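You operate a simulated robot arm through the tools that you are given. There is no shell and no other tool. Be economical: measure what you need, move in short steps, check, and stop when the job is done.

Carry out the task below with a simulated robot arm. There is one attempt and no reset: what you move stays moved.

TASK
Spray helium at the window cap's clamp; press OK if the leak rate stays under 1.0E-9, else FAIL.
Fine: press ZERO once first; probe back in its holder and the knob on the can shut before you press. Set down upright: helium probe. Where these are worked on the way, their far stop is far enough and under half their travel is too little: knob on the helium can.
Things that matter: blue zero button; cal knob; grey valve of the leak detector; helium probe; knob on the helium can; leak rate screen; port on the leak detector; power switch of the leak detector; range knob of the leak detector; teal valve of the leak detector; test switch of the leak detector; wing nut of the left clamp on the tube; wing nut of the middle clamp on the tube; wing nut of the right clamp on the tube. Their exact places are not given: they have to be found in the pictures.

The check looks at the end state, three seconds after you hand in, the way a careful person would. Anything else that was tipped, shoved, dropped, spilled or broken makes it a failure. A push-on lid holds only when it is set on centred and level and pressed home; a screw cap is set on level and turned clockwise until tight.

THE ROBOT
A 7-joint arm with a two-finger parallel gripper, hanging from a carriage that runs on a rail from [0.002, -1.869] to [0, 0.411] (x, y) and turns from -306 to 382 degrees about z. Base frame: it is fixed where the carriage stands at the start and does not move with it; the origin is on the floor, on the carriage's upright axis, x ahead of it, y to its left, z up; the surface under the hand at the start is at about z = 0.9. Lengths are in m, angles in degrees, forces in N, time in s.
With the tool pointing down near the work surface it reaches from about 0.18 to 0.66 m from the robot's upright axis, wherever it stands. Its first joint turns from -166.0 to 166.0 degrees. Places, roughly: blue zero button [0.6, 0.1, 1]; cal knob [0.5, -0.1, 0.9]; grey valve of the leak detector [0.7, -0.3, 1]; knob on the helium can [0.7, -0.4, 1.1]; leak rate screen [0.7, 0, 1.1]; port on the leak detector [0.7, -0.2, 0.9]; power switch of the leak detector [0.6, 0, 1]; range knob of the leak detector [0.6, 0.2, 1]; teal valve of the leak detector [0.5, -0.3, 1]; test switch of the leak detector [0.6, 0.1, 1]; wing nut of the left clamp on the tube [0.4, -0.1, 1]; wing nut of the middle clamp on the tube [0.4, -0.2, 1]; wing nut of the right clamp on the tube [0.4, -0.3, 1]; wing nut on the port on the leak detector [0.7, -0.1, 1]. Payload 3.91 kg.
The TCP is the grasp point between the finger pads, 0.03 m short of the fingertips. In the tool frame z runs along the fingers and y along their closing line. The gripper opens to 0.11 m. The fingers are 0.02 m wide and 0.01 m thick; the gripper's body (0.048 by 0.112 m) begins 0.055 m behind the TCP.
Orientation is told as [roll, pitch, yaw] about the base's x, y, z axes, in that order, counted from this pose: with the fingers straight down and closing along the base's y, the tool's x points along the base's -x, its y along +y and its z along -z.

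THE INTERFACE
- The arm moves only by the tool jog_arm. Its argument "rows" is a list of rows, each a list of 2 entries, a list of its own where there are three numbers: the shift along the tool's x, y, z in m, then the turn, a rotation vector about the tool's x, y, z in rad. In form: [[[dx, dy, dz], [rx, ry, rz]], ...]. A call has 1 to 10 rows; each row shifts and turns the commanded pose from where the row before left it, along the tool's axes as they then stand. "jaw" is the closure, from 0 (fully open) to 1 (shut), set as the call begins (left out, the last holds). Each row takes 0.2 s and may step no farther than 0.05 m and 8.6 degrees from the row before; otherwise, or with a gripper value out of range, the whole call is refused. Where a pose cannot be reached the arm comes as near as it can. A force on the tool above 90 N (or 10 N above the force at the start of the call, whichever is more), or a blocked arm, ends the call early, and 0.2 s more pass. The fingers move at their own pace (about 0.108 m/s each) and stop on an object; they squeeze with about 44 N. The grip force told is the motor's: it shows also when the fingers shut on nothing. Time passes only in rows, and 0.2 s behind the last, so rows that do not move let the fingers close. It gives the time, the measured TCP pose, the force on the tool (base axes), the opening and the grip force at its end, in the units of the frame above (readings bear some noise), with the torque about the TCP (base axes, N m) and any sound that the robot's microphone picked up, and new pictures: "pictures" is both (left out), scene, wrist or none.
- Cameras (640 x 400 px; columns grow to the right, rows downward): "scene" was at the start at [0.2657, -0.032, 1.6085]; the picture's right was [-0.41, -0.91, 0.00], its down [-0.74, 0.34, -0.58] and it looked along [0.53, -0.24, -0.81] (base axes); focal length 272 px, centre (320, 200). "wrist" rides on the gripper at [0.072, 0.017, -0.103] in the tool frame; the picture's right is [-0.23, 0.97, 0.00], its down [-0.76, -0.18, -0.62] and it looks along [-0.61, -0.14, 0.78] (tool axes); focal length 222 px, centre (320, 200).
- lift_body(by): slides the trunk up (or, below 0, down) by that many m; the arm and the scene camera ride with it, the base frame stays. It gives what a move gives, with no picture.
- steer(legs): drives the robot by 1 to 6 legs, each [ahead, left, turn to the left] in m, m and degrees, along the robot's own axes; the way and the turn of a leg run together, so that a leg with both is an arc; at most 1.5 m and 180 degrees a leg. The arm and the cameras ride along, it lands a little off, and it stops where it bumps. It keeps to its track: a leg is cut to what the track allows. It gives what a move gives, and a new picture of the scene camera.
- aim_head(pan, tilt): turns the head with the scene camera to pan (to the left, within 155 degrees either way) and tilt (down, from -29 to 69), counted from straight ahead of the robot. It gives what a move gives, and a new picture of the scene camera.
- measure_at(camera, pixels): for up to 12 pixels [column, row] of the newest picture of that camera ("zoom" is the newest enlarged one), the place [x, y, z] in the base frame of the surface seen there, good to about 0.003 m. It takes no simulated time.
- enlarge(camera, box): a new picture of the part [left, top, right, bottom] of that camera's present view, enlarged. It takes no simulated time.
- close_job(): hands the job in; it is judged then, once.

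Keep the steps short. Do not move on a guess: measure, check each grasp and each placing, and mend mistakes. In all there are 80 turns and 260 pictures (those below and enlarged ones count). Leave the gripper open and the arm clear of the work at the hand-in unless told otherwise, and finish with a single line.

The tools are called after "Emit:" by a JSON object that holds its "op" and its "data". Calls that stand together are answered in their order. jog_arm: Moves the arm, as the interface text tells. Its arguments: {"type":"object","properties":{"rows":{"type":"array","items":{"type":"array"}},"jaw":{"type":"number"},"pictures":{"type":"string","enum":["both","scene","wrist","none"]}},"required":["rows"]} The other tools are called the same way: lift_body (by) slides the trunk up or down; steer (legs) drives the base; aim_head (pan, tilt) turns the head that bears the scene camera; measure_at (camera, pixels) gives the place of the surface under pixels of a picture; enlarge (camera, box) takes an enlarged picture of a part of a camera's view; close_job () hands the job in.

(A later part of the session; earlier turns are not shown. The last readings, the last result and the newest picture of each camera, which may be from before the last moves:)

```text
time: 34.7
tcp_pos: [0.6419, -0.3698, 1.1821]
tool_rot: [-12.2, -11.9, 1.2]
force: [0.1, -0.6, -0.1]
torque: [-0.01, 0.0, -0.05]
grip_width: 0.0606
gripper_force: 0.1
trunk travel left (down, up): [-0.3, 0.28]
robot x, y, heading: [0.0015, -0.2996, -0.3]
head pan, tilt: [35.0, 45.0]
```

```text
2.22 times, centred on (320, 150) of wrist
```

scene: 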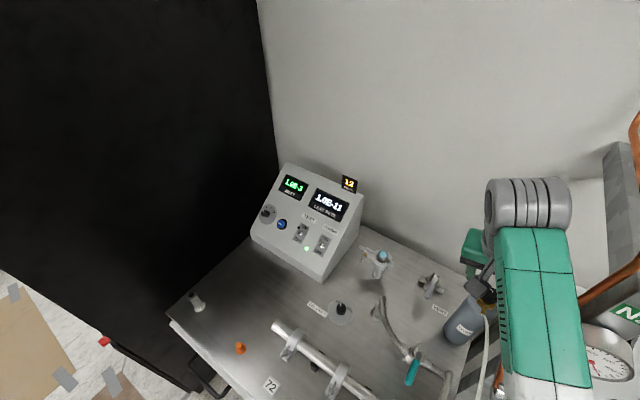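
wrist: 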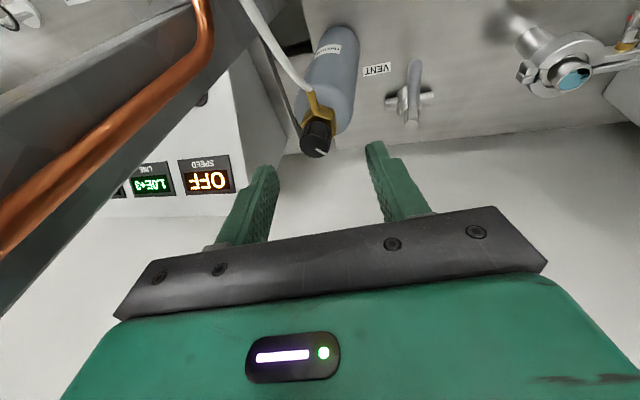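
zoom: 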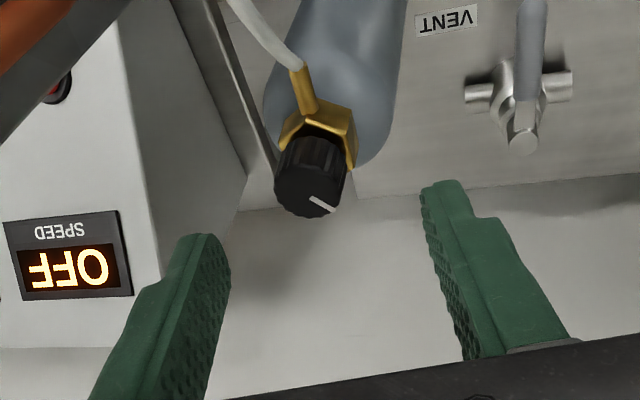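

Aligned (~3 mm correction in y). Advance along the axis.

Emit:
{"op": "jog_arm", "data": {"rows": [[[0.001, -0.003, 0.03], [0, 0, 0]], [[0, 0, 0.028], [0, 0, 0]], [[0, 0, 0], [0, 0, 0]]], "pictures": "wrist"}}

Emit:
{"op": "enlarge", "data": {"camera": "wrist", "box": [200, 60, 440, 240]}}

```text
time: 35.5
tcp_pos: [0.6536, -0.3865, 1.127]
tool_rot: [-12.2, -11.8, 1.2]
force: [0.0, 0.7, -0.3]
torque: [0.0, -0.03, 0.01]
grip_width: 0.0606
gripper_force: 0.1
trunk travel left (down, up): [-0.3, 0.28]
robot x, y, heading: [-0.0017, -0.3037, 0.2]
head pan, tilt: [35.0, 45.0]
```

wrist: 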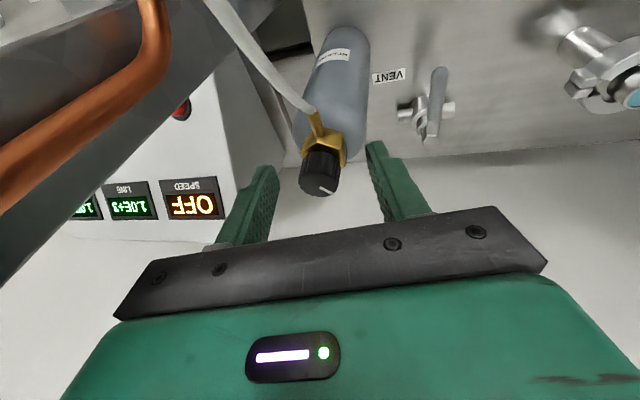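

```text
2.22 times, centred on (320, 150) of wrist
```

zoom: 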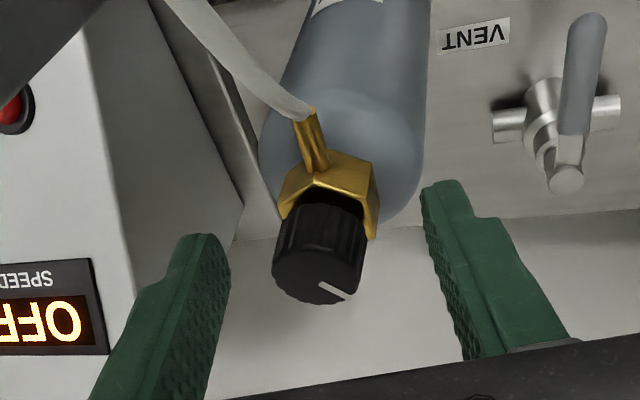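

Knob sits between the fingers. Close on it.

Emit:
{"op": "jog_arm", "data": {"rows": [[[0, 0, 0], [0, 0, 0]], [[0, 0, 0], [0, 0, 0]], [[0, 0, 0], [0, 0, 0]]], "jaw": 1, "pictures": "wrist"}}

Emit:
{"op": "enlarge", "data": {"camera": "wrist", "box": [240, 80, 400, 220]}}

```text
time: 36.3
tcp_pos: [0.6537, -0.3887, 1.1284]
tool_rot: [-12.3, -11.9, 1.0]
force: [0.9, -8.7, -0.7]
torque: [0.55, -0.16, -0.12]
grip_width: 0.0304
gripper_force: 45.2
trunk travel left (down, up): [-0.3, 0.28]
robot x, y, heading: [0.0003, -0.3037, -0.3]
head pan, tilt: [35.0, 45.0]
```

wrist: 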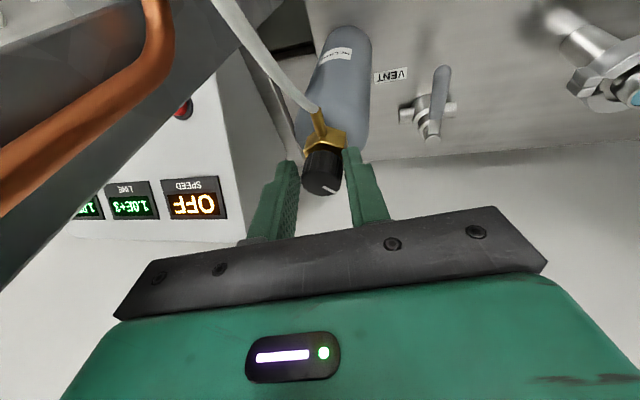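

```text
2.86 times, centred on (320, 150) of wrist
```

zoom: 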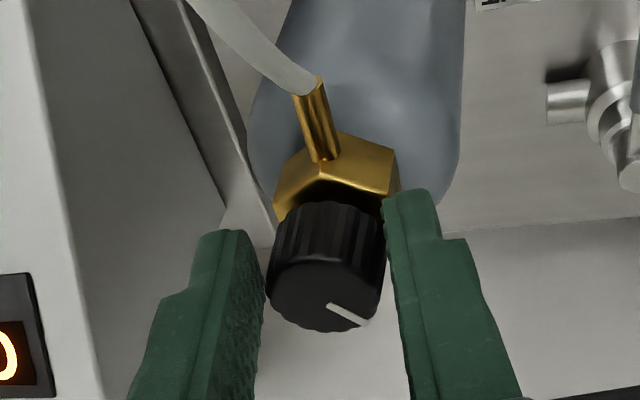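

Gripped (0.030 m). Relieve the side force and turn counter-clockwise (opening), 32° first.

Emit:
{"op": "jog_arm", "data": {"rows": [[[0, -0.002, 0], [0, 0, -0.14]], [[0, 0, 0], [0, 0, -0.14]], [[0, 0, 0], [0, 0, -0.14]], [[0, 0, 0], [0, 0, -0.14]]]}}

Emit:
{"op": "enlarge", "data": {"camera": "wrist", "box": [240, 80, 400, 220]}}

```text
time: 37.3
tcp_pos: [0.6561, -0.3907, 1.1298]
tool_rot: [-16.8, -3.8, 32.6]
force: [-5.2, -8.7, 18.8]
torque: [0.5, -0.3, -0.3]
grip_width: 0.0312
gripper_force: 45.0
trunk travel left (down, up): [-0.3, 0.28]
robot x, y, heading: [-0.002, -0.3035, 0.0]
head pan, tilt: [35.0, 45.0]
```

scene: 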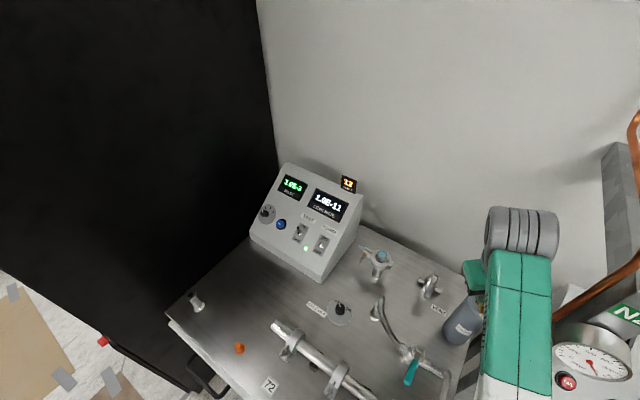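
wrist: 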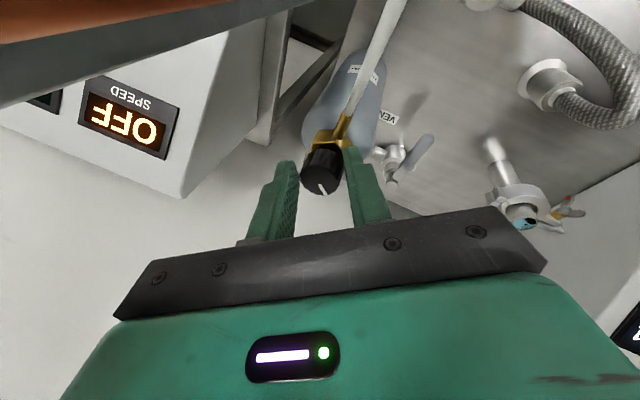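

```text
2.86 times, centred on (320, 150) of wrist
```

zoom: 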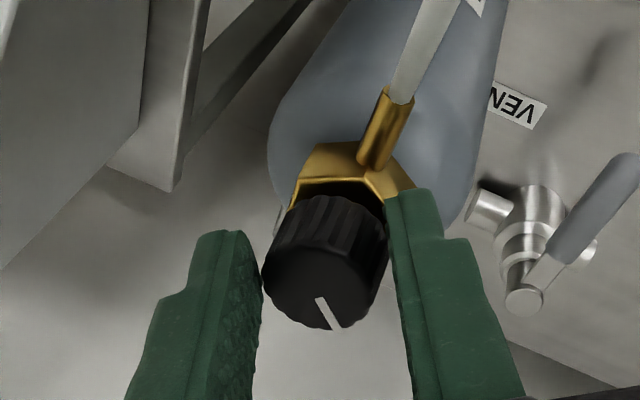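

The pointer did not follow (it slipped: brass and mark turned equally in view), so this direction seems to be a stop. Turn back the other way and watch.

Emit:
{"op": "jog_arm", "data": {"rows": [[[0, 0, 0], [0, 0, 0.14]], [[0, 0, 0], [0, 0, 0.14]], [[0, 0, 0], [0, 0, 0.14]], [[0, 0, 0], [0, 0, 0.14]]], "pictures": "wrist"}}

Emit:
{"op": "enlarge", "data": {"camera": "wrist", "box": [240, 80, 400, 220]}}

```text
time: 38.3
tcp_pos: [0.6547, -0.3881, 1.1277]
tool_rot: [-12.2, -12.0, 1.2]
force: [-4.9, -3.5, 17.5]
torque: [0.18, 1.0, -0.05]
grip_width: 0.0304
gripper_force: 44.5
trunk travel left (down, up): [-0.3, 0.28]
robot x, y, heading: [0.0002, -0.3033, -0.1]
head pan, tilt: [35.0, 45.0]
```

wrist: 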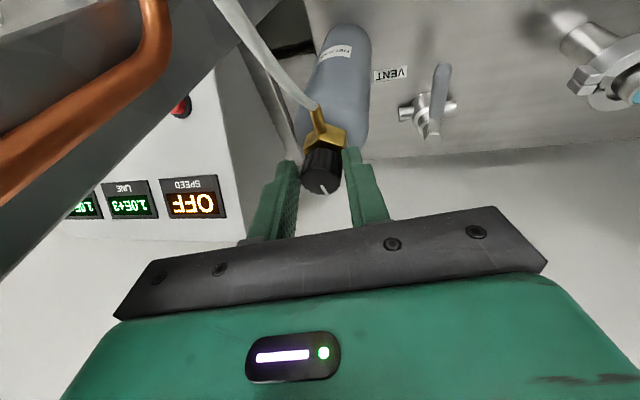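

```text
2.86 times, centred on (320, 150) of wrist
```

zoom: 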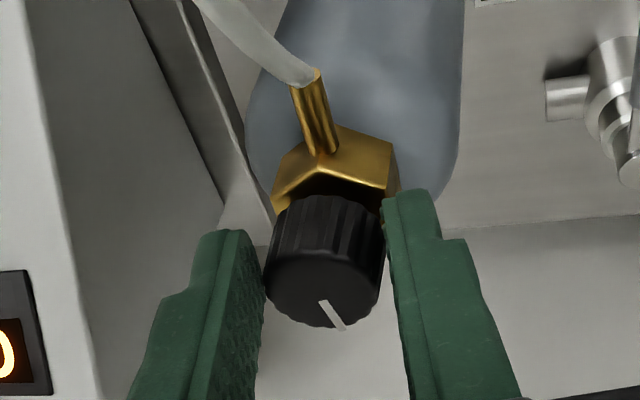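

The knob follows clockwise. Continue clockwise 64° and look at the screen.

Emit:
{"op": "jog_arm", "data": {"rows": [[[0, 0, 0], [0, 0, 0.14]], [[0, 0, 0], [0, 0, 0.14]], [[0, 0, 0], [0, 0, 0.14]], [[0, 0, 0], [0, 0, 0.14]], [[0, 0, 0], [0, 0, 0.14]], [[0, 0, 0], [0, 0, 0.14]], [[0, 0, 0], [0, 0, 0.14]], [[0, 0, 0], [0, 0, 0.14]]]}}

Emit:
{"op": "enlarge", "data": {"camera": "wrist", "box": [240, 80, 400, 220]}}

Emit:
{"op": "enlarge", "data": {"camera": "scene", "box": [250, 160, 370, 280]}}

```text
time: 40.1
tcp_pos: [0.6575, -0.3836, 1.1285]
tool_rot: [6.0, -16.0, -65.0]
force: [28.1, 22.1, -14.1]
torque: [0.12, 0.06, 0.94]
grip_width: 0.029
gripper_force: 45.4
trunk travel left (down, up): [-0.3, 0.28]
robot x, y, heading: [-0.0019, -0.3009, -0.1]
head pan, tilt: [35.0, 45.0]
```

scene: 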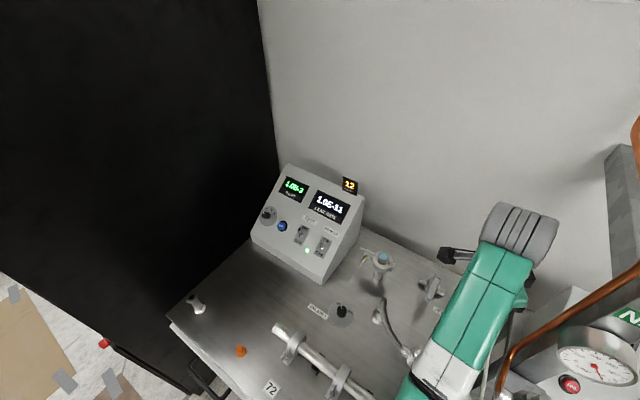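
wrist: 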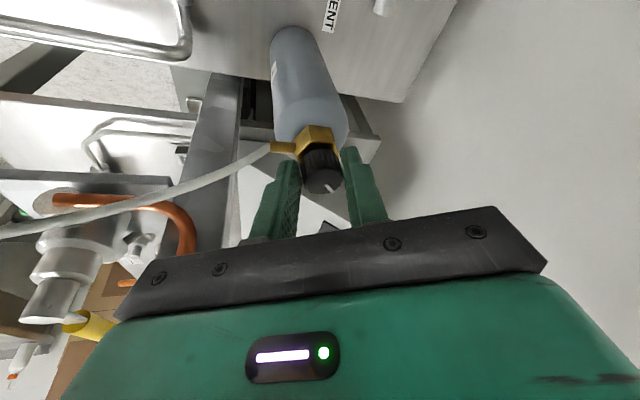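

```text
2.86 times, centred on (320, 150) of wrist
```

zoom: 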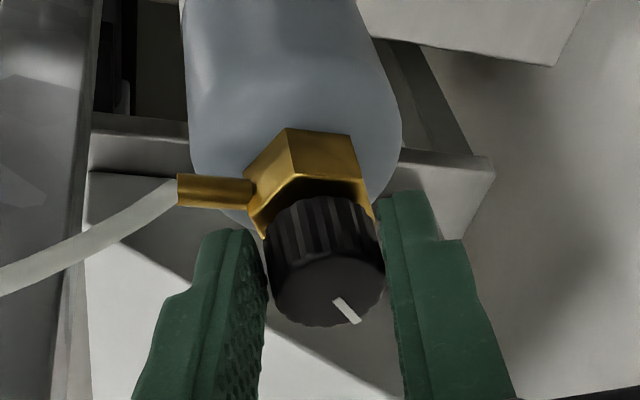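

```text
3.33 times, centred on (310, 220) of scene
```

zoom: 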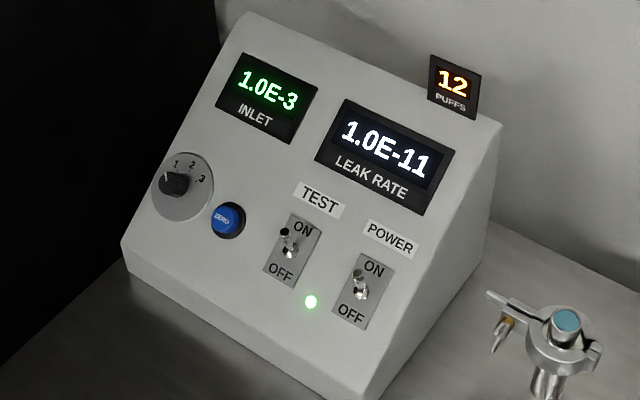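

Knob turned ~85° and torque rose to 0.94 N·m. Turn slightly more to see if this is the stop.

Emit:
{"op": "jog_arm", "data": {"rows": [[[0, 0, 0], [0, 0, 0.14]], [[0, 0, 0], [0, 0, 0.14]], [[0, 0, 0], [0, 0, 0]]], "pictures": "wrist"}}

Emit:
{"op": "enlarge", "data": {"camera": "wrist", "box": [240, 80, 400, 220]}}

```text
time: 40.9
tcp_pos: [0.6594, -0.3836, 1.1307]
tool_rot: [10.4, -13.6, -81.6]
force: [34.0, 24.6, -3.6]
torque: [0.66, -0.37, 0.93]
grip_width: 0.0294
gripper_force: 44.9
trunk travel left (down, up): [-0.3, 0.28]
robot x, y, heading: [-0.0032, -0.3037, -0.0]
head pan, tilt: [35.0, 45.0]
```

wrist: 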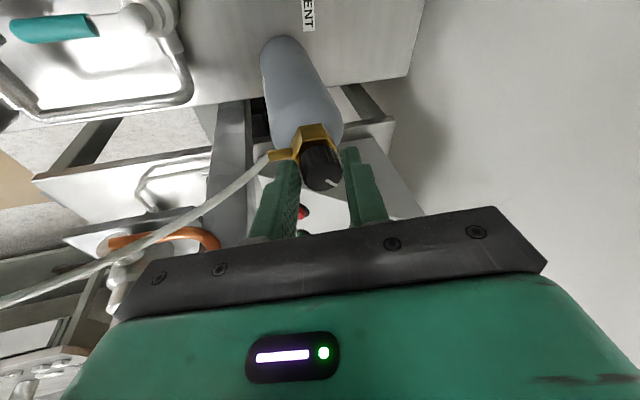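

```text
2.86 times, centred on (320, 150) of wrist
```

zoom: 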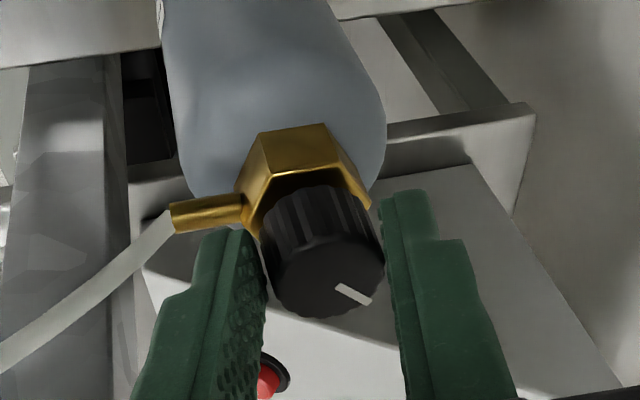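

Both stops found: the knob has about 90° of travel and is now at the far stop. Release slightly and back out along the tool axis.

Emit:
{"op": "jog_arm", "data": {"rows": [[[0, 0, 0], [0, 0, 0]], [[0, 0, 0], [0, 0, 0]], [[0, 0, -0.02], [0, 0, 0]], [[0, 0, -0.04], [0, 0, 0]], [[0, 0, -0.04], [0, 0, 0]]], "jaw": 0.62}}

Emit:
{"op": "enlarge", "data": {"camera": "wrist", "box": [240, 60, 400, 200]}}

Emit:
{"op": "enlarge", "data": {"camera": "scene", "box": [250, 160, 370, 280]}}

```text
time: 42.1
tcp_pos: [0.6318, -0.369, 1.2243]
tool_rot: [9.9, -13.7, -81.5]
force: [0.2, -0.7, -0.7]
torque: [0.03, -0.03, 0.04]
grip_width: 0.0418
gripper_force: 0.0
trunk travel left (down, up): [-0.3, 0.28]
robot x, y, heading: [-0.0001, -0.2991, 0.1]
head pan, tilt: [35.0, 45.0]
```

scene: 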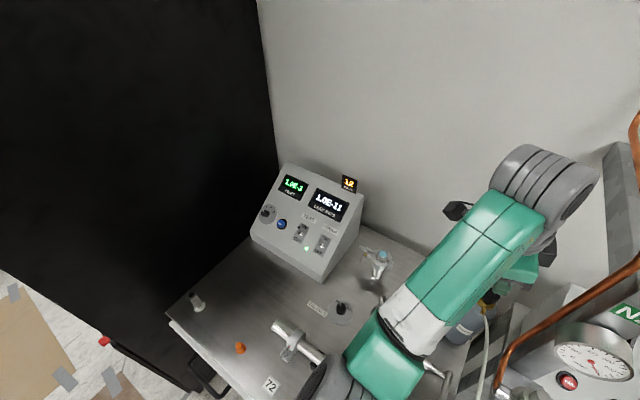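
wrist: 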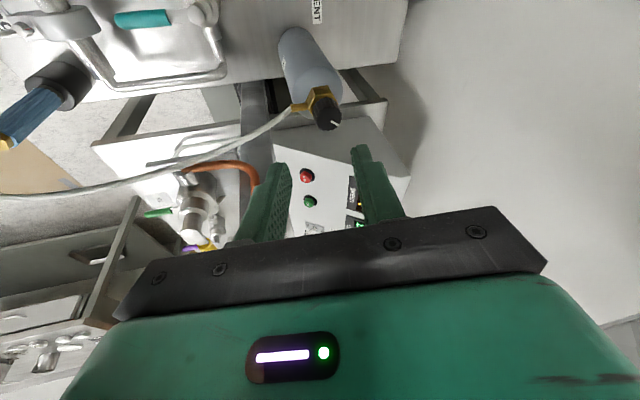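

```text
2.86 times, centred on (320, 130) of wrist
```

zoom: 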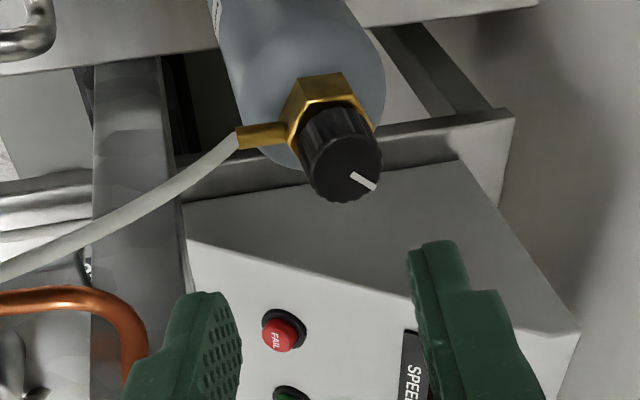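

```text
3.33 times, centred on (310, 220) of scene
```

zoom: 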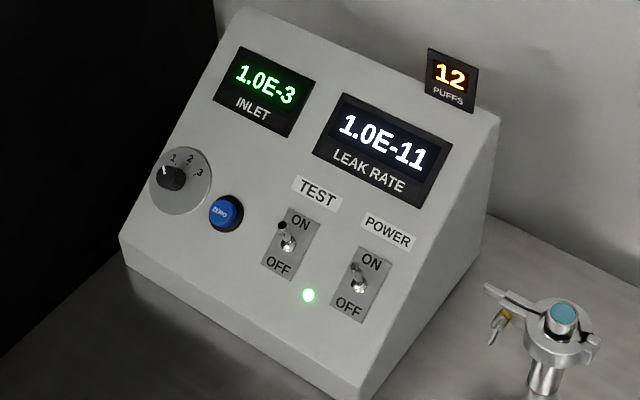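

Reads steady. Now withdraw from the can, spin the tool so the closing line is level, and move the carriage for the probe.

Emit:
{"op": "jog_arm", "data": {"rows": [[[0, 0, 0], [0, 0, -0.1228]], [[0, 0, 0], [0, 0, -0.1228]], [[0, 0, 0], [0, 0, -0.1228]], [[0, 0, 0], [0, 0, -0.1228]], [[0, 0, 0], [0, 0, -0.1228]], [[0.0265, -0.0178, -0.0343], [0, 0, 0]], [[0.0265, -0.0178, -0.0343], [0, 0, 0]], [[0.0265, -0.0178, -0.0343], [0, 0, 0]], [[0.0265, -0.0178, -0.0343], [0, 0, 0]], [[0, 0, 0], [0, 0, 0]]], "pictures": "none"}}

Emit:
{"op": "steer", "data": {"legs": [[0, 0.25, 0]]}}

Emit:
{"op": "aim_head", "data": {"pan": -20, "tilt": 60}}

```text
time: 44.3
tcp_pos: [0.4823, -0.3164, 1.3226]
tool_rot: [0.1, -16.9, -45.1]
force: [-0.4, 0.1, 0.0]
torque: [-0.02, -0.02, 0.04]
grip_width: 0.0421
gripper_force: 0.1
trunk travel left (down, up): [-0.3, 0.28]
robot x, y, heading: [0.0022, -0.3011, -0.1]
head pan, tilt: [35.0, 45.0]
```

```text
time: 46.1
tcp_pos: [0.4826, -0.0641, 1.3212]
tool_rot: [-0.1, -16.9, -45.4]
force: [-0.1, 0.0, -0.1]
torque: [-0.02, 0.0, 0.0]
grip_width: 0.042
gripper_force: 0.1
trunk travel left (down, up): [-0.3, 0.28]
robot x, y, heading: [0.0024, -0.0462, -0.4]
head pan, tilt: [35.0, 45.0]
```

scene: 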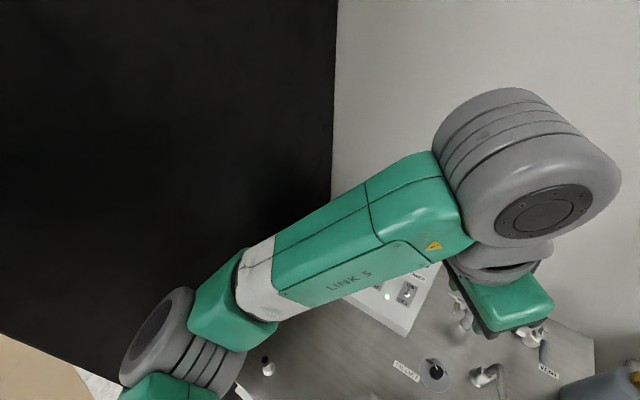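

```text
time: 47.4
tcp_pos: [0.4821, -0.0656, 1.3202]
tool_rot: [0.0, -17.1, -45.4]
force: [-0.1, -0.4, -0.1]
torque: [0.01, 0.02, -0.01]
grip_width: 0.0418
gripper_force: 0.1
trunk travel left (down, up): [-0.3, 0.28]
robot x, y, heading: [0.002, -0.048, -0.5]
head pan, tilt: [-20.0, 60.0]
```

scene: 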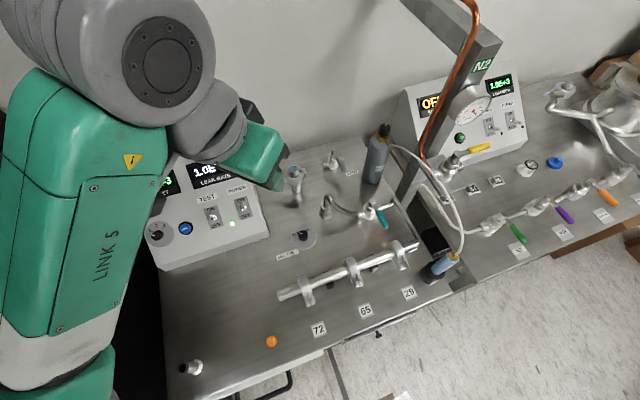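

Clear view of the probe at (440,268). Measure it and its surroundings.

Emit:
{"op": "enlarge", "data": {"camera": "scene", "box": [380, 200, 490, 310]}}

Emit:
{"op": "measure_at", "data": {"camera": "scene", "pixels": [[453, 257], [446, 262], [439, 267], [434, 272], [427, 276], [463, 240], [463, 215], [441, 180], [410, 252], [405, 262], [352, 270]]}}

```text
3.64 times, centred on (435, 255) of scene
```

zoom: 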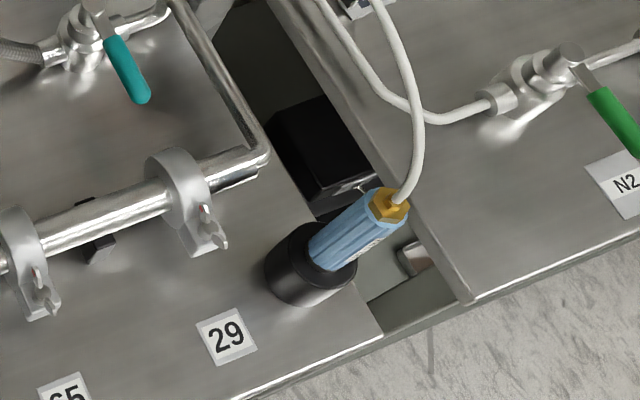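

```text
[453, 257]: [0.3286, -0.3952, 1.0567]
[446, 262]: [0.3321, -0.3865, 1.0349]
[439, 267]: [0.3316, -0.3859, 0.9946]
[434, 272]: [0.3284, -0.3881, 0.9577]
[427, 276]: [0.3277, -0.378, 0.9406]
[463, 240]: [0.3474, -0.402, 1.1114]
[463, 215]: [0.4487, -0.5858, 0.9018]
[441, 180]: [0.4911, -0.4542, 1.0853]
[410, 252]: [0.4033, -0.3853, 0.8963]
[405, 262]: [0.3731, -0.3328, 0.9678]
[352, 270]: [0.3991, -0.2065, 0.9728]
```

Probe axis ≈ (0.330,-0.395), grasp height z 1.02. Tilt to 45° and travel to 16 cm short of it along the approach line.

Emit:
{"op": "jog_arm", "data": {"rows": [[[0, 0, 0], [0, -0.122, 0]], [[0, 0, 0], [0, -0.122, 0]], [[0, 0, 0], [0, -0.122, 0]], [[0, 0, 0], [0, -0.122, 0]], [[0, 0, 0], [0, 0, 0]]], "jaw": 0.35, "pictures": "none"}}

Emit:
{"op": "jog_arm", "data": {"rows": [[[0.0135, -0.0377, 0.0159], [0, 0, 0]], [[0.0135, -0.0377, 0.0159], [0, 0, 0]], [[0.0135, -0.0377, 0.0159], [0, 0, 0]], [[0.0135, -0.0377, 0.0159], [0, 0, 0]], [[0.0135, -0.0377, 0.0159], [0, 0, 0]], [[0.0135, -0.0377, 0.0159], [0, 0, 0]], [[0.0135, -0.0377, 0.0159], [0, 0, 0]], [[0.0135, -0.0377, 0.0159], [0, 0, 0]], [[0.0135, -0.0377, 0.0159], [0, 0, 0]], [[0, 0, 0], [0, 0, 0]]]}}

```text
time: 48.6
tcp_pos: [0.4825, -0.0646, 1.3218]
tool_rot: [-0.1, -45.1, -45.3]
force: [-0.2, -0.3, -0.2]
torque: [-0.01, 0.0, -0.03]
grip_width: 0.0717
gripper_force: 0.0
trunk travel left (down, up): [-0.3, 0.28]
robot x, y, heading: [0.003, -0.0488, -0.4]
head pan, tilt: [-20.0, 60.0]
```

```text
time: 50.8
tcp_pos: [0.2864, -0.3268, 1.1279]
tool_rot: [0.0, -45.1, -45.5]
force: [0.4, -0.3, -1.1]
torque: [0.02, 0.0, 0.01]
grip_width: 0.0717
gripper_force: 0.1
out of reach, approached as far as the arm can: row 5, 6, 7
trunk travel left (down, up): [-0.3, 0.28]
robot x, y, heading: [-0.0009, -0.0471, -0.2]
head pan, tilt: [-20.0, 60.0]
```

scene: 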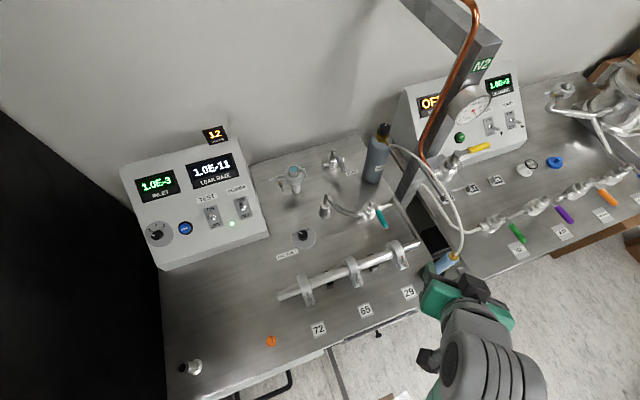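
wrist: 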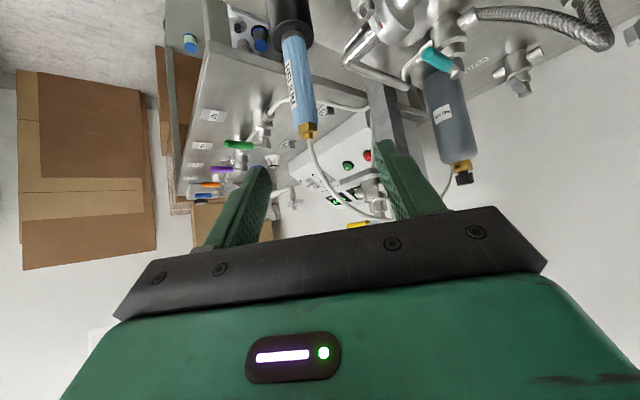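

Some rows were clipped; TCP is at (0.286,-0.327,1.128). Re-measure the probe from the wrist.

Emit:
{"op": "measure_at", "data": {"camera": "wrist", "pixels": [[307, 131], [304, 115], [298, 90], [292, 60], [288, 42], [288, 90], [308, 90], [310, 145]]}}

Emit:
{"op": "enlarge", "data": {"camera": "wrist", "box": [220, 0, 400, 180]}}

```text
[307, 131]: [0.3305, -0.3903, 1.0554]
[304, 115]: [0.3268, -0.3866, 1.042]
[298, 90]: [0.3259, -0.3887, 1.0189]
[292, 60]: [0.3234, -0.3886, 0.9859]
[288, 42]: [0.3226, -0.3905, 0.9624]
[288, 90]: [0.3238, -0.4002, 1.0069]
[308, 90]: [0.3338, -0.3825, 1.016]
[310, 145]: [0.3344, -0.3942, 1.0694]
```

```text
2.22 times, centred on (310, 90) of wrist
```

zoom: 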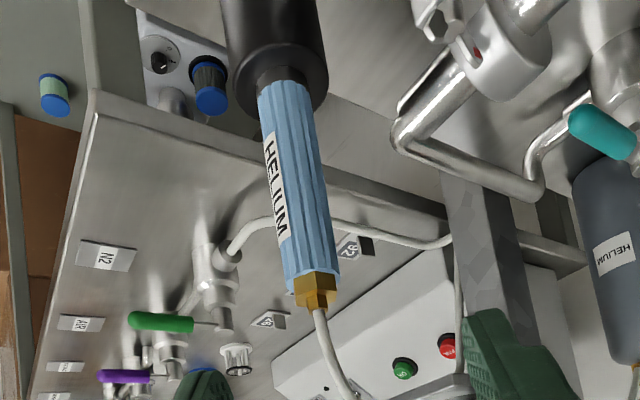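

Axis ≈ (0.332,-0.395). Approach: lateral correction then advance 9 cm.

Emit:
{"op": "jog_arm", "data": {"rows": [[[0.0193, -0.0154, 0], [0, 0, 0]], [[0, 0, 0.03], [0, 0, 0]], [[0, 0, 0.03], [0, 0, 0]], [[0, 0, 0.03], [0, 0, 0]], [[0, 0, 0], [0, 0, 0]]], "pictures": "wrist"}}

Emit:
{"op": "enlarge", "data": {"camera": "wrist", "box": [200, 60, 440, 240]}}

```text
time: 52.0
tcp_pos: [0.3127, -0.3767, 1.0506]
tool_rot: [0.0, -45.0, -45.4]
force: [-0.6, -0.6, 0.0]
torque: [0.0, 0.02, 0.01]
grip_width: 0.0715
gripper_force: 0.0
out of reach, approached as far as the arm can: row 1
trunk travel left (down, up): [-0.3, 0.28]
robot x, y, heading: [-0.0012, -0.0484, -0.5]
head pan, tilt: [-20.0, 60.0]
```

wrist: 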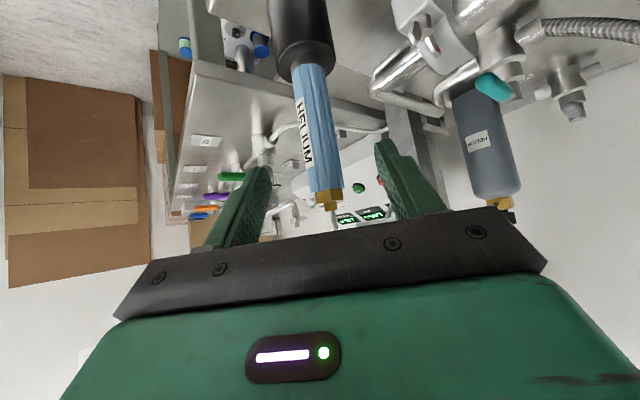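

```text
2.22 times, centred on (320, 150) of wrist
```

zoom: 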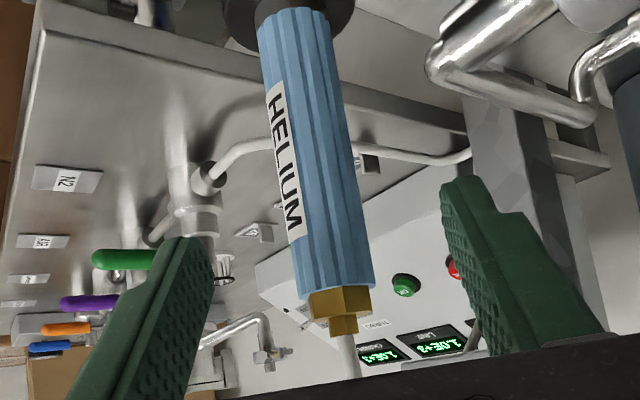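

Emit:
{"op": "jog_arm", "data": {"rows": [[[0.0028, 0.0009, 0.02], [0, 0, 0]], [[0, 0, 0.02], [0, 0, 0]], [[0, 0, 0], [0, 0, 0]]], "pictures": "wrist"}}

Emit:
{"op": "enlarge", "data": {"camera": "wrist", "box": [200, 60, 440, 240]}}

```text
time: 52.8
tcp_pos: [0.3337, -0.3945, 1.0199]
tool_rot: [0.0, -45.0, -45.4]
force: [0.7, 0.3, -0.4]
torque: [0.02, 0.0, 0.0]
grip_width: 0.0716
gripper_force: 0.1
trunk travel left (down, up): [-0.3, 0.28]
robot x, y, heading: [-0.001, -0.0487, -0.4]
head pan, tilt: [-20.0, 60.0]
```

wrist: 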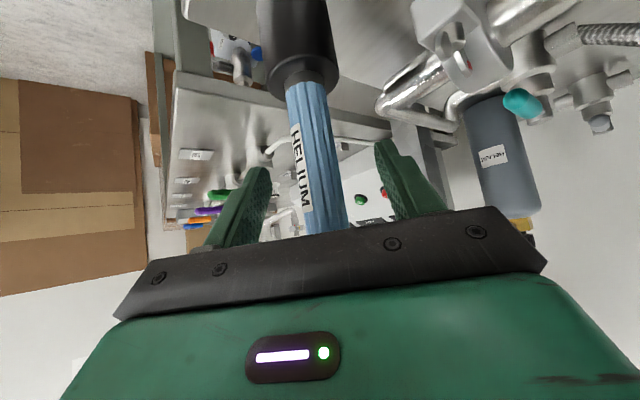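

```text
2.22 times, centred on (320, 150) of wrist
```

zoom: 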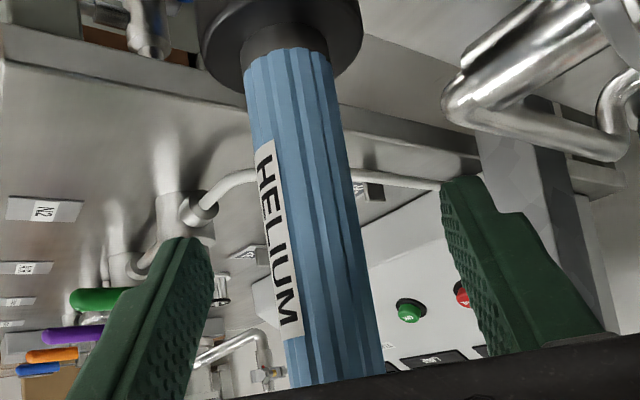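

TCP is on the probe axis. Close the fingers.

Emit:
{"op": "jog_arm", "data": {"rows": [[[0, 0, 0], [0, 0, 0]], [[0, 0, 0], [0, 0, 0]], [[0, 0, 0], [0, 0, 0]]], "jaw": 1}}

Emit:
{"op": "enlarge", "data": {"camera": "wrist", "box": [200, 60, 440, 240]}}

```text
time: 53.6
tcp_pos: [0.3332, -0.394, 1.0193]
tool_rot: [0.0, -45.0, -45.4]
force: [-0.6, 0.3, 0.3]
torque: [0.03, 0.03, -0.05]
grip_width: 0.0235
gripper_force: 43.8
trunk travel left (down, up): [-0.3, 0.28]
robot x, y, heading: [0.0016, -0.0452, -0.8]
head pan, tilt: [-20.0, 60.0]
```

scene: 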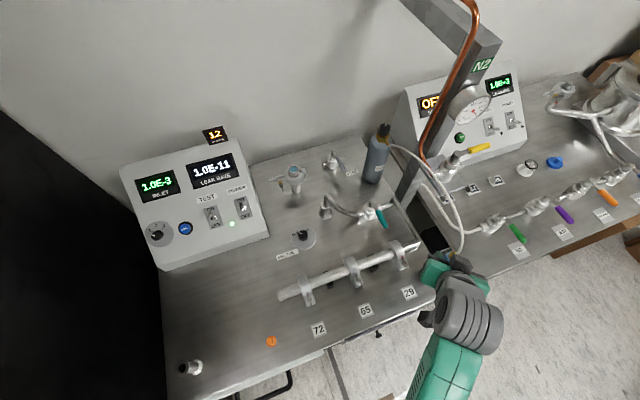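
wrist: 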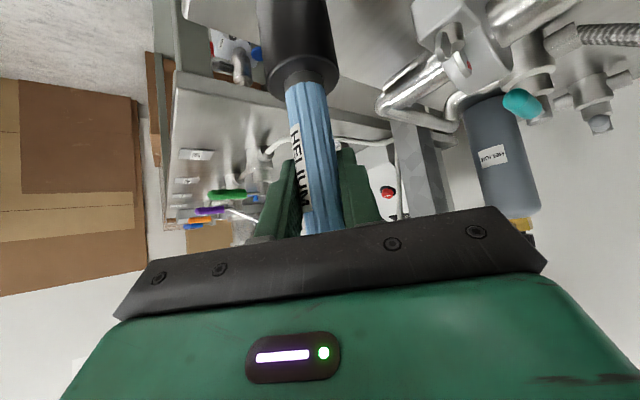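

```text
2.22 times, centred on (320, 150) of wrist
```

zoom: 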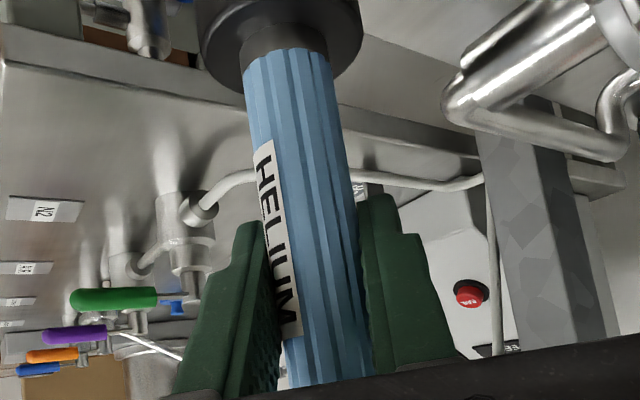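

Gripped (0.0235 m) at (0.3332,-0.394,1.0193). Lift straight up 15 cm.

Emit:
{"op": "jog_arm", "data": {"rows": [[[-0.0212, 0, -0.0212], [0, 0, 0]], [[-0.0212, 0, -0.0212], [0, 0, 0]], [[-0.0212, 0, -0.0212], [0, 0, 0]], [[-0.0212, 0, -0.0212], [0, 0, 0]], [[-0.0212, 0, -0.0212], [0, 0, 0]], [[0, 0, 0], [0, 0, 0]]]}}

Emit:
{"op": "enlarge", "data": {"camera": "scene", "box": [400, 170, 520, 290]}}

```text
time: 55.0
tcp_pos: [0.3314, -0.3919, 1.1724]
tool_rot: [0.0, -45.1, -45.4]
force: [1.0, -0.3, -1.1]
torque: [0.01, 0.04, 0.03]
grip_width: 0.0236
gripper_force: 44.2
trunk travel left (down, up): [-0.3, 0.28]
robot x, y, heading: [-0.0008, -0.0481, -0.3]
head pan, tilt: [-20.0, 60.0]
```

scene: 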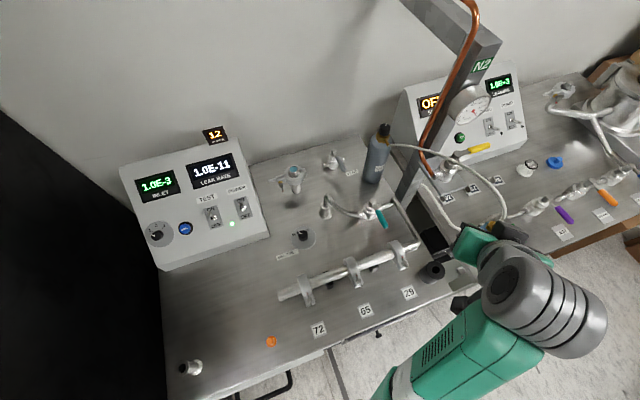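
wrist: 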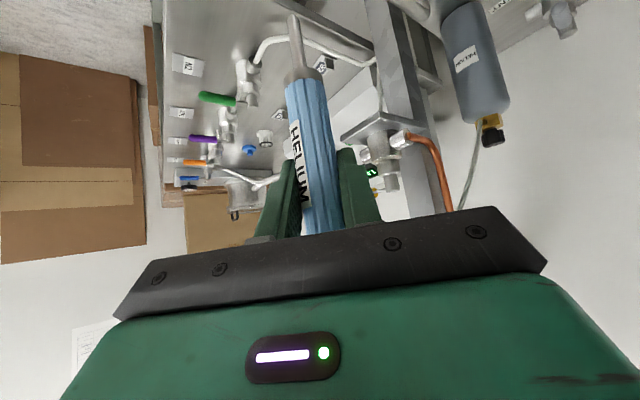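

```text
3.33 times, centred on (460, 230) of scene
```

zoom: 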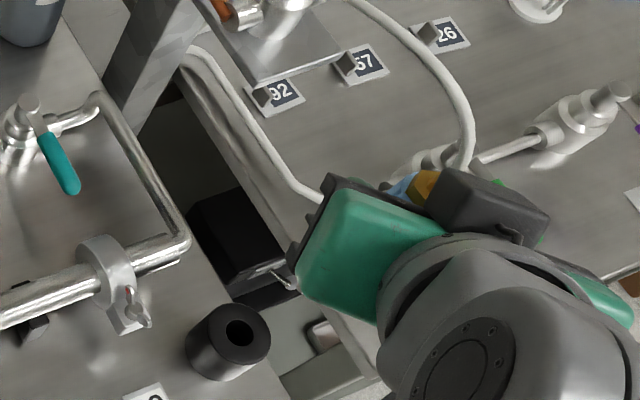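

Probe is out with nozzle visible. Measure nozzle tip and holder hole.

Emit:
{"op": "measure_at", "data": {"camera": "wrist", "pixels": [[293, 17], [293, 22], [298, 50], [300, 70], [305, 90]]}}

Emit:
{"op": "measure_at", "data": {"camera": "zoom", "pixels": [[238, 333], [215, 335], [262, 330], [238, 312], [238, 352], [200, 338], [270, 332]]}}

Emit:
{"op": "measure_at", "data": {"camera": "scene", "pixels": [[295, 171], [285, 175], [304, 178], [293, 178], [295, 185], [278, 172], [334, 160], [327, 203], [381, 215]]}}

Emit:
{"op": "enlarge", "data": {"camera": "scene", "box": [255, 140, 355, 220]}}

```text
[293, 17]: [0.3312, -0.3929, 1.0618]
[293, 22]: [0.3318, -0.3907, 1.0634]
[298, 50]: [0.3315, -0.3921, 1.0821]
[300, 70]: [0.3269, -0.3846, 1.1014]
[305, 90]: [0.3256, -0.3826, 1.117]
```

```text
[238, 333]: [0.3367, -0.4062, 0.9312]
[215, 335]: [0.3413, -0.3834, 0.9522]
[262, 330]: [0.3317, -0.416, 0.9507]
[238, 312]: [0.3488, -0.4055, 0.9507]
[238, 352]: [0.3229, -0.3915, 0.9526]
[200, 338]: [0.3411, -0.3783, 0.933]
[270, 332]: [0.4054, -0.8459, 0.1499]
```

```text
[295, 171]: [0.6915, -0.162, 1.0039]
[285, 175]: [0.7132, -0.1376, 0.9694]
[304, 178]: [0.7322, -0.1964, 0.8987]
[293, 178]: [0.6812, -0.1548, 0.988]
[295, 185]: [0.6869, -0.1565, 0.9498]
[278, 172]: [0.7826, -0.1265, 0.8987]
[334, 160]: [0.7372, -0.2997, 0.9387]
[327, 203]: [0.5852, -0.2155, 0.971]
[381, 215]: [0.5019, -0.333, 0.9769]
```

```text
5.00 times, centred on (305, 180) of scene
```

zoom: 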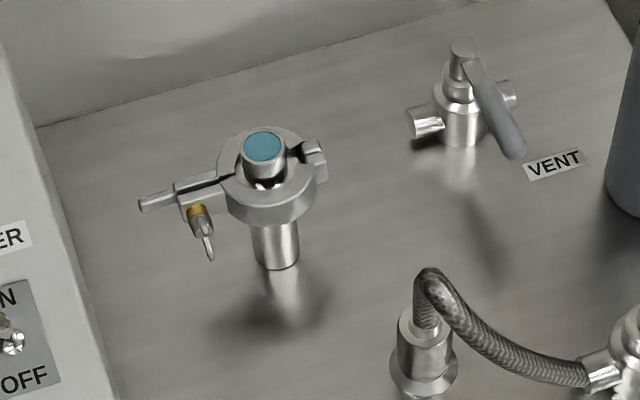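

Nozzle tip is 11.2 cm below the TCP, probe vertical. Carry it high over to near the port.

Emit:
{"op": "jog_arm", "data": {"rows": [[[-0.0071, 0.0408, 0.0021], [0, 0, 0]], [[-0.0071, 0.0408, 0.0021], [0, 0, 0]], [[-0.0071, 0.0408, 0.0021], [0, 0, 0]], [[-0.0071, 0.0408, 0.0021], [0, 0, 0]], [[-0.0071, 0.0408, 0.0021], [0, 0, 0]], [[-0.0071, 0.0408, 0.0021], [0, 0, 0]], [[-0.0071, 0.0408, 0.0021], [0, 0, 0]], [[-0.0071, 0.0408, 0.0021], [0, 0, 0]], [[0, 0, 0], [0, 0, 0]]]}}

Emit:
{"op": "enlarge", "data": {"camera": "wrist", "box": [200, 0, 440, 180]}}

```text
time: 57.0
tcp_pos: [0.6016, -0.2016, 1.2023]
tool_rot: [0.0, -45.0, -45.5]
force: [0.1, 0.5, -0.7]
torque: [0.01, 0.01, 0.01]
grip_width: 0.0238
gripper_force: 43.8
trunk travel left (down, up): [-0.3, 0.28]
robot x, y, heading: [0.0026, -0.0453, -0.5]
head pan, tilt: [-20.0, 60.0]
```

scene: 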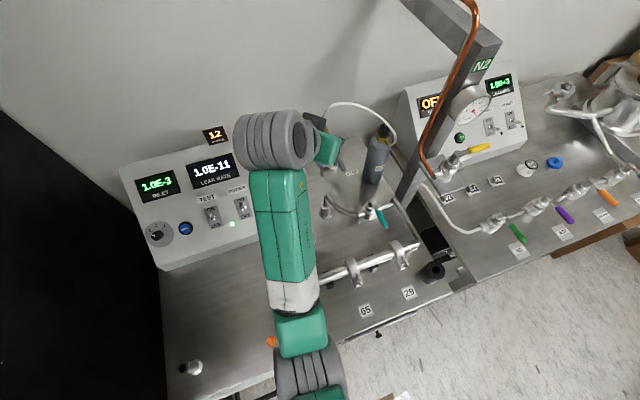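
wrist: 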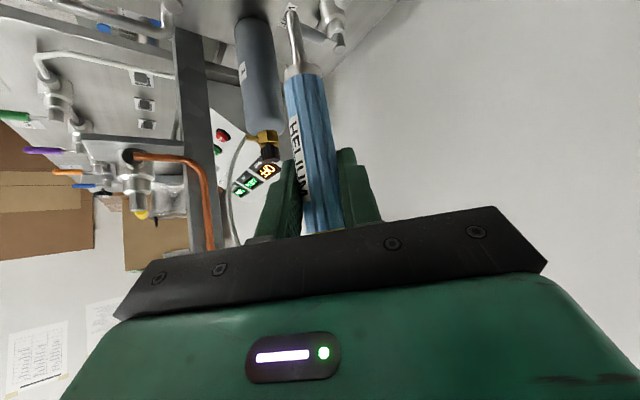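

```text
2.22 times, centred on (320, 90) of wrist
```

zoom: 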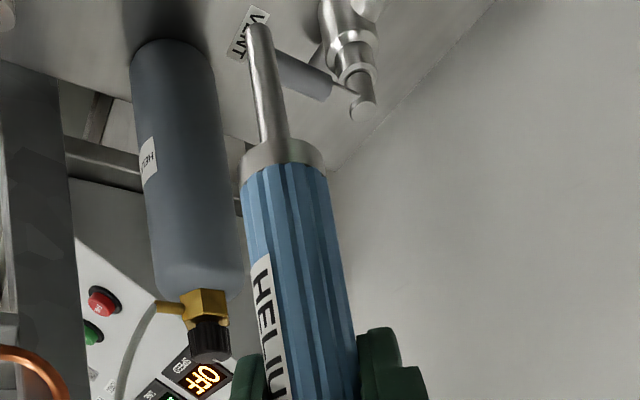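

Emit:
{"op": "measure_at", "data": {"camera": "zoom", "pixels": [[259, 28], [260, 35], [265, 80], [282, 145]]}}

Emit:
{"op": "measure_at", "data": {"camera": "scene", "pixels": [[345, 105], [370, 112], [330, 110], [325, 130]]}}

```text
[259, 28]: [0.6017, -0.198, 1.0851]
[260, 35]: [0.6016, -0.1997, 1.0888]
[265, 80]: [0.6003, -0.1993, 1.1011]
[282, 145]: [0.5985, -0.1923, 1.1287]
```

```text
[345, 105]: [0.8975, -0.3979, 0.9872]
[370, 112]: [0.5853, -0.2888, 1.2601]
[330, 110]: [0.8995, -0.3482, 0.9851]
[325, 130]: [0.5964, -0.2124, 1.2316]
```

Tip is 12 cm below the TCP. Move over the front of the clamp ring, then lower to tip z≈1.00.

Emit:
{"op": "jog_arm", "data": {"rows": [[[-0.0045, 0.0375, 0.0045], [0, 0, 0]], [[-0.0045, 0.0375, 0.0045], [0, 0, 0]], [[0.0193, 0, 0.0193], [0, 0, 0]], [[0.0193, 0, 0.0193], [0, 0, 0]], [[0.0193, 0, 0.0193], [0, 0, 0]], [[0, 0, 0], [0, 0, 0]]]}}

Emit:
{"op": "aim_head", "data": {"pan": -20, "tilt": 45}}

Emit:
{"op": "enlarge", "data": {"camera": "scene", "box": [130, 180, 330, 330]}}

```text
time: 58.4
tcp_pos: [0.6649, -0.1569, 1.1173]
tool_rot: [0.1, -45.0, -45.4]
force: [-0.9, -0.5, -0.7]
torque: [-0.03, 0.02, -0.01]
grip_width: 0.0239
gripper_force: 44.2
trunk travel left (down, up): [-0.3, 0.28]
robot x, y, heading: [0.003, -0.0449, -0.4]
head pan, tilt: [-20.0, 60.0]
```

scene: 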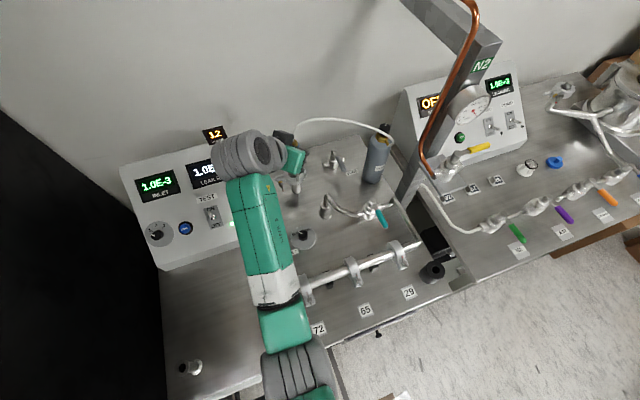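
wrist: 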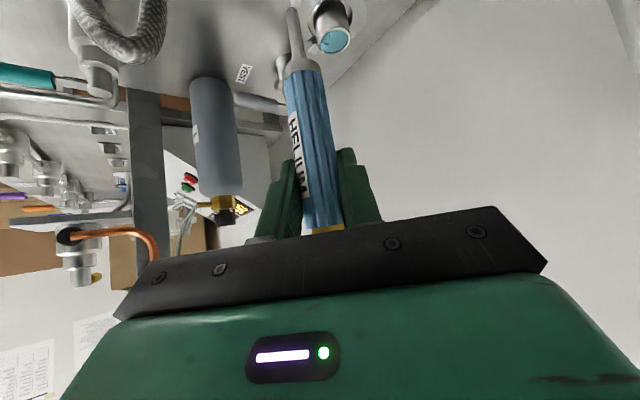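

```text
time: 59.1
tcp_pos: [0.6646, -0.158, 1.1167]
tool_rot: [0.0, -45.0, -45.4]
force: [0.5, 0.1, 0.3]
torque: [0.01, 0.0, 0.01]
grip_width: 0.0234
gripper_force: 44.3
trunk travel left (down, up): [-0.3, 0.28]
robot x, y, heading: [-0.0009, -0.0494, -0.5]
head pan, tilt: [-20.0, 45.0]
```

scene: 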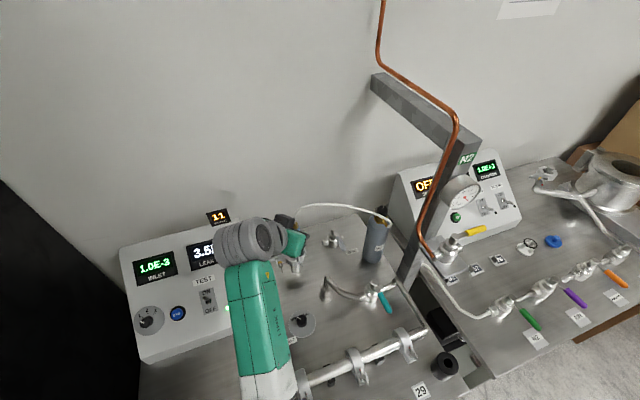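

```text
2.67 times, centred on (230, 255) of scene
```

zoom: 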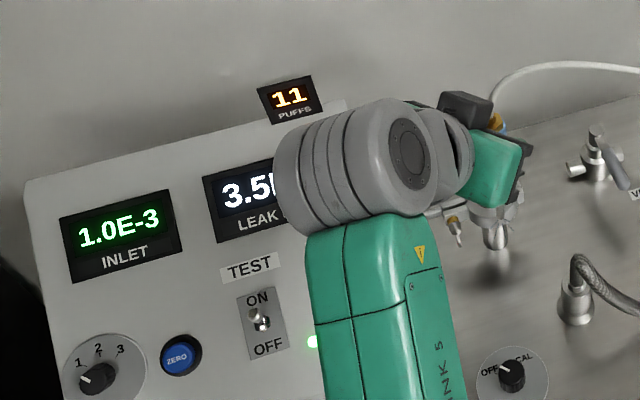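

It's spraying: puffs dropped to 11 and the reading is 3.5E-?. The exponent is hidden by the wrist; swing the hand about the probe's vertical axis to uncover the screen.

Emit:
{"op": "jog_arm", "data": {"rows": [[[0, 0, 0], [-0.0864, 0, -0.0864]], [[0, 0, 0], [-0.0864, 0, -0.0864]], [[0, 0, 0], [-0.0864, 0, -0.0864]], [[0, 0, 0], [-0.0864, 0, -0.0864]], [[0, 0, 0], [-0.0864, 0, -0.0864]], [[0, 0, 0], [0, 0, 0]]], "pictures": "scene"}}

Emit:
{"op": "enlarge", "data": {"camera": "scene", "box": [130, 180, 330, 330]}}

```text
time: 60.5
tcp_pos: [0.6646, -0.1574, 1.1161]
tool_rot: [0.0, -45.1, -10.2]
force: [0.5, 0.5, -1.8]
torque: [-0.03, -0.02, 0.02]
grip_width: 0.0239
gripper_force: 43.6
trunk travel left (down, up): [-0.3, 0.28]
robot x, y, heading: [0.0012, -0.0459, -0.4]
head pan, tilt: [-20.0, 45.0]
```

scene: 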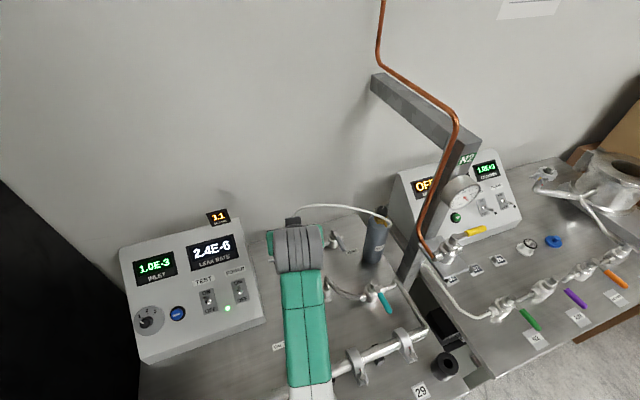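

```text
2.67 times, centred on (230, 255) of scene
```

zoom: 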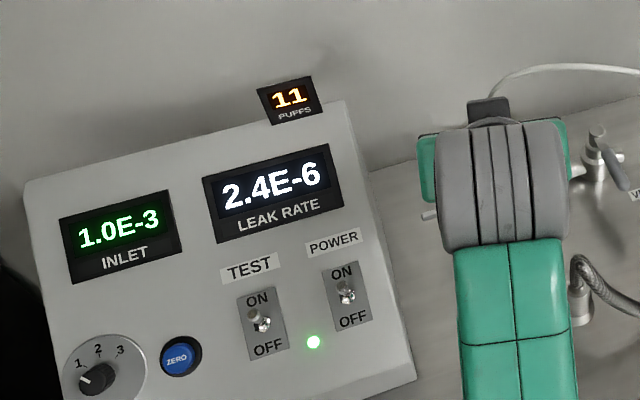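

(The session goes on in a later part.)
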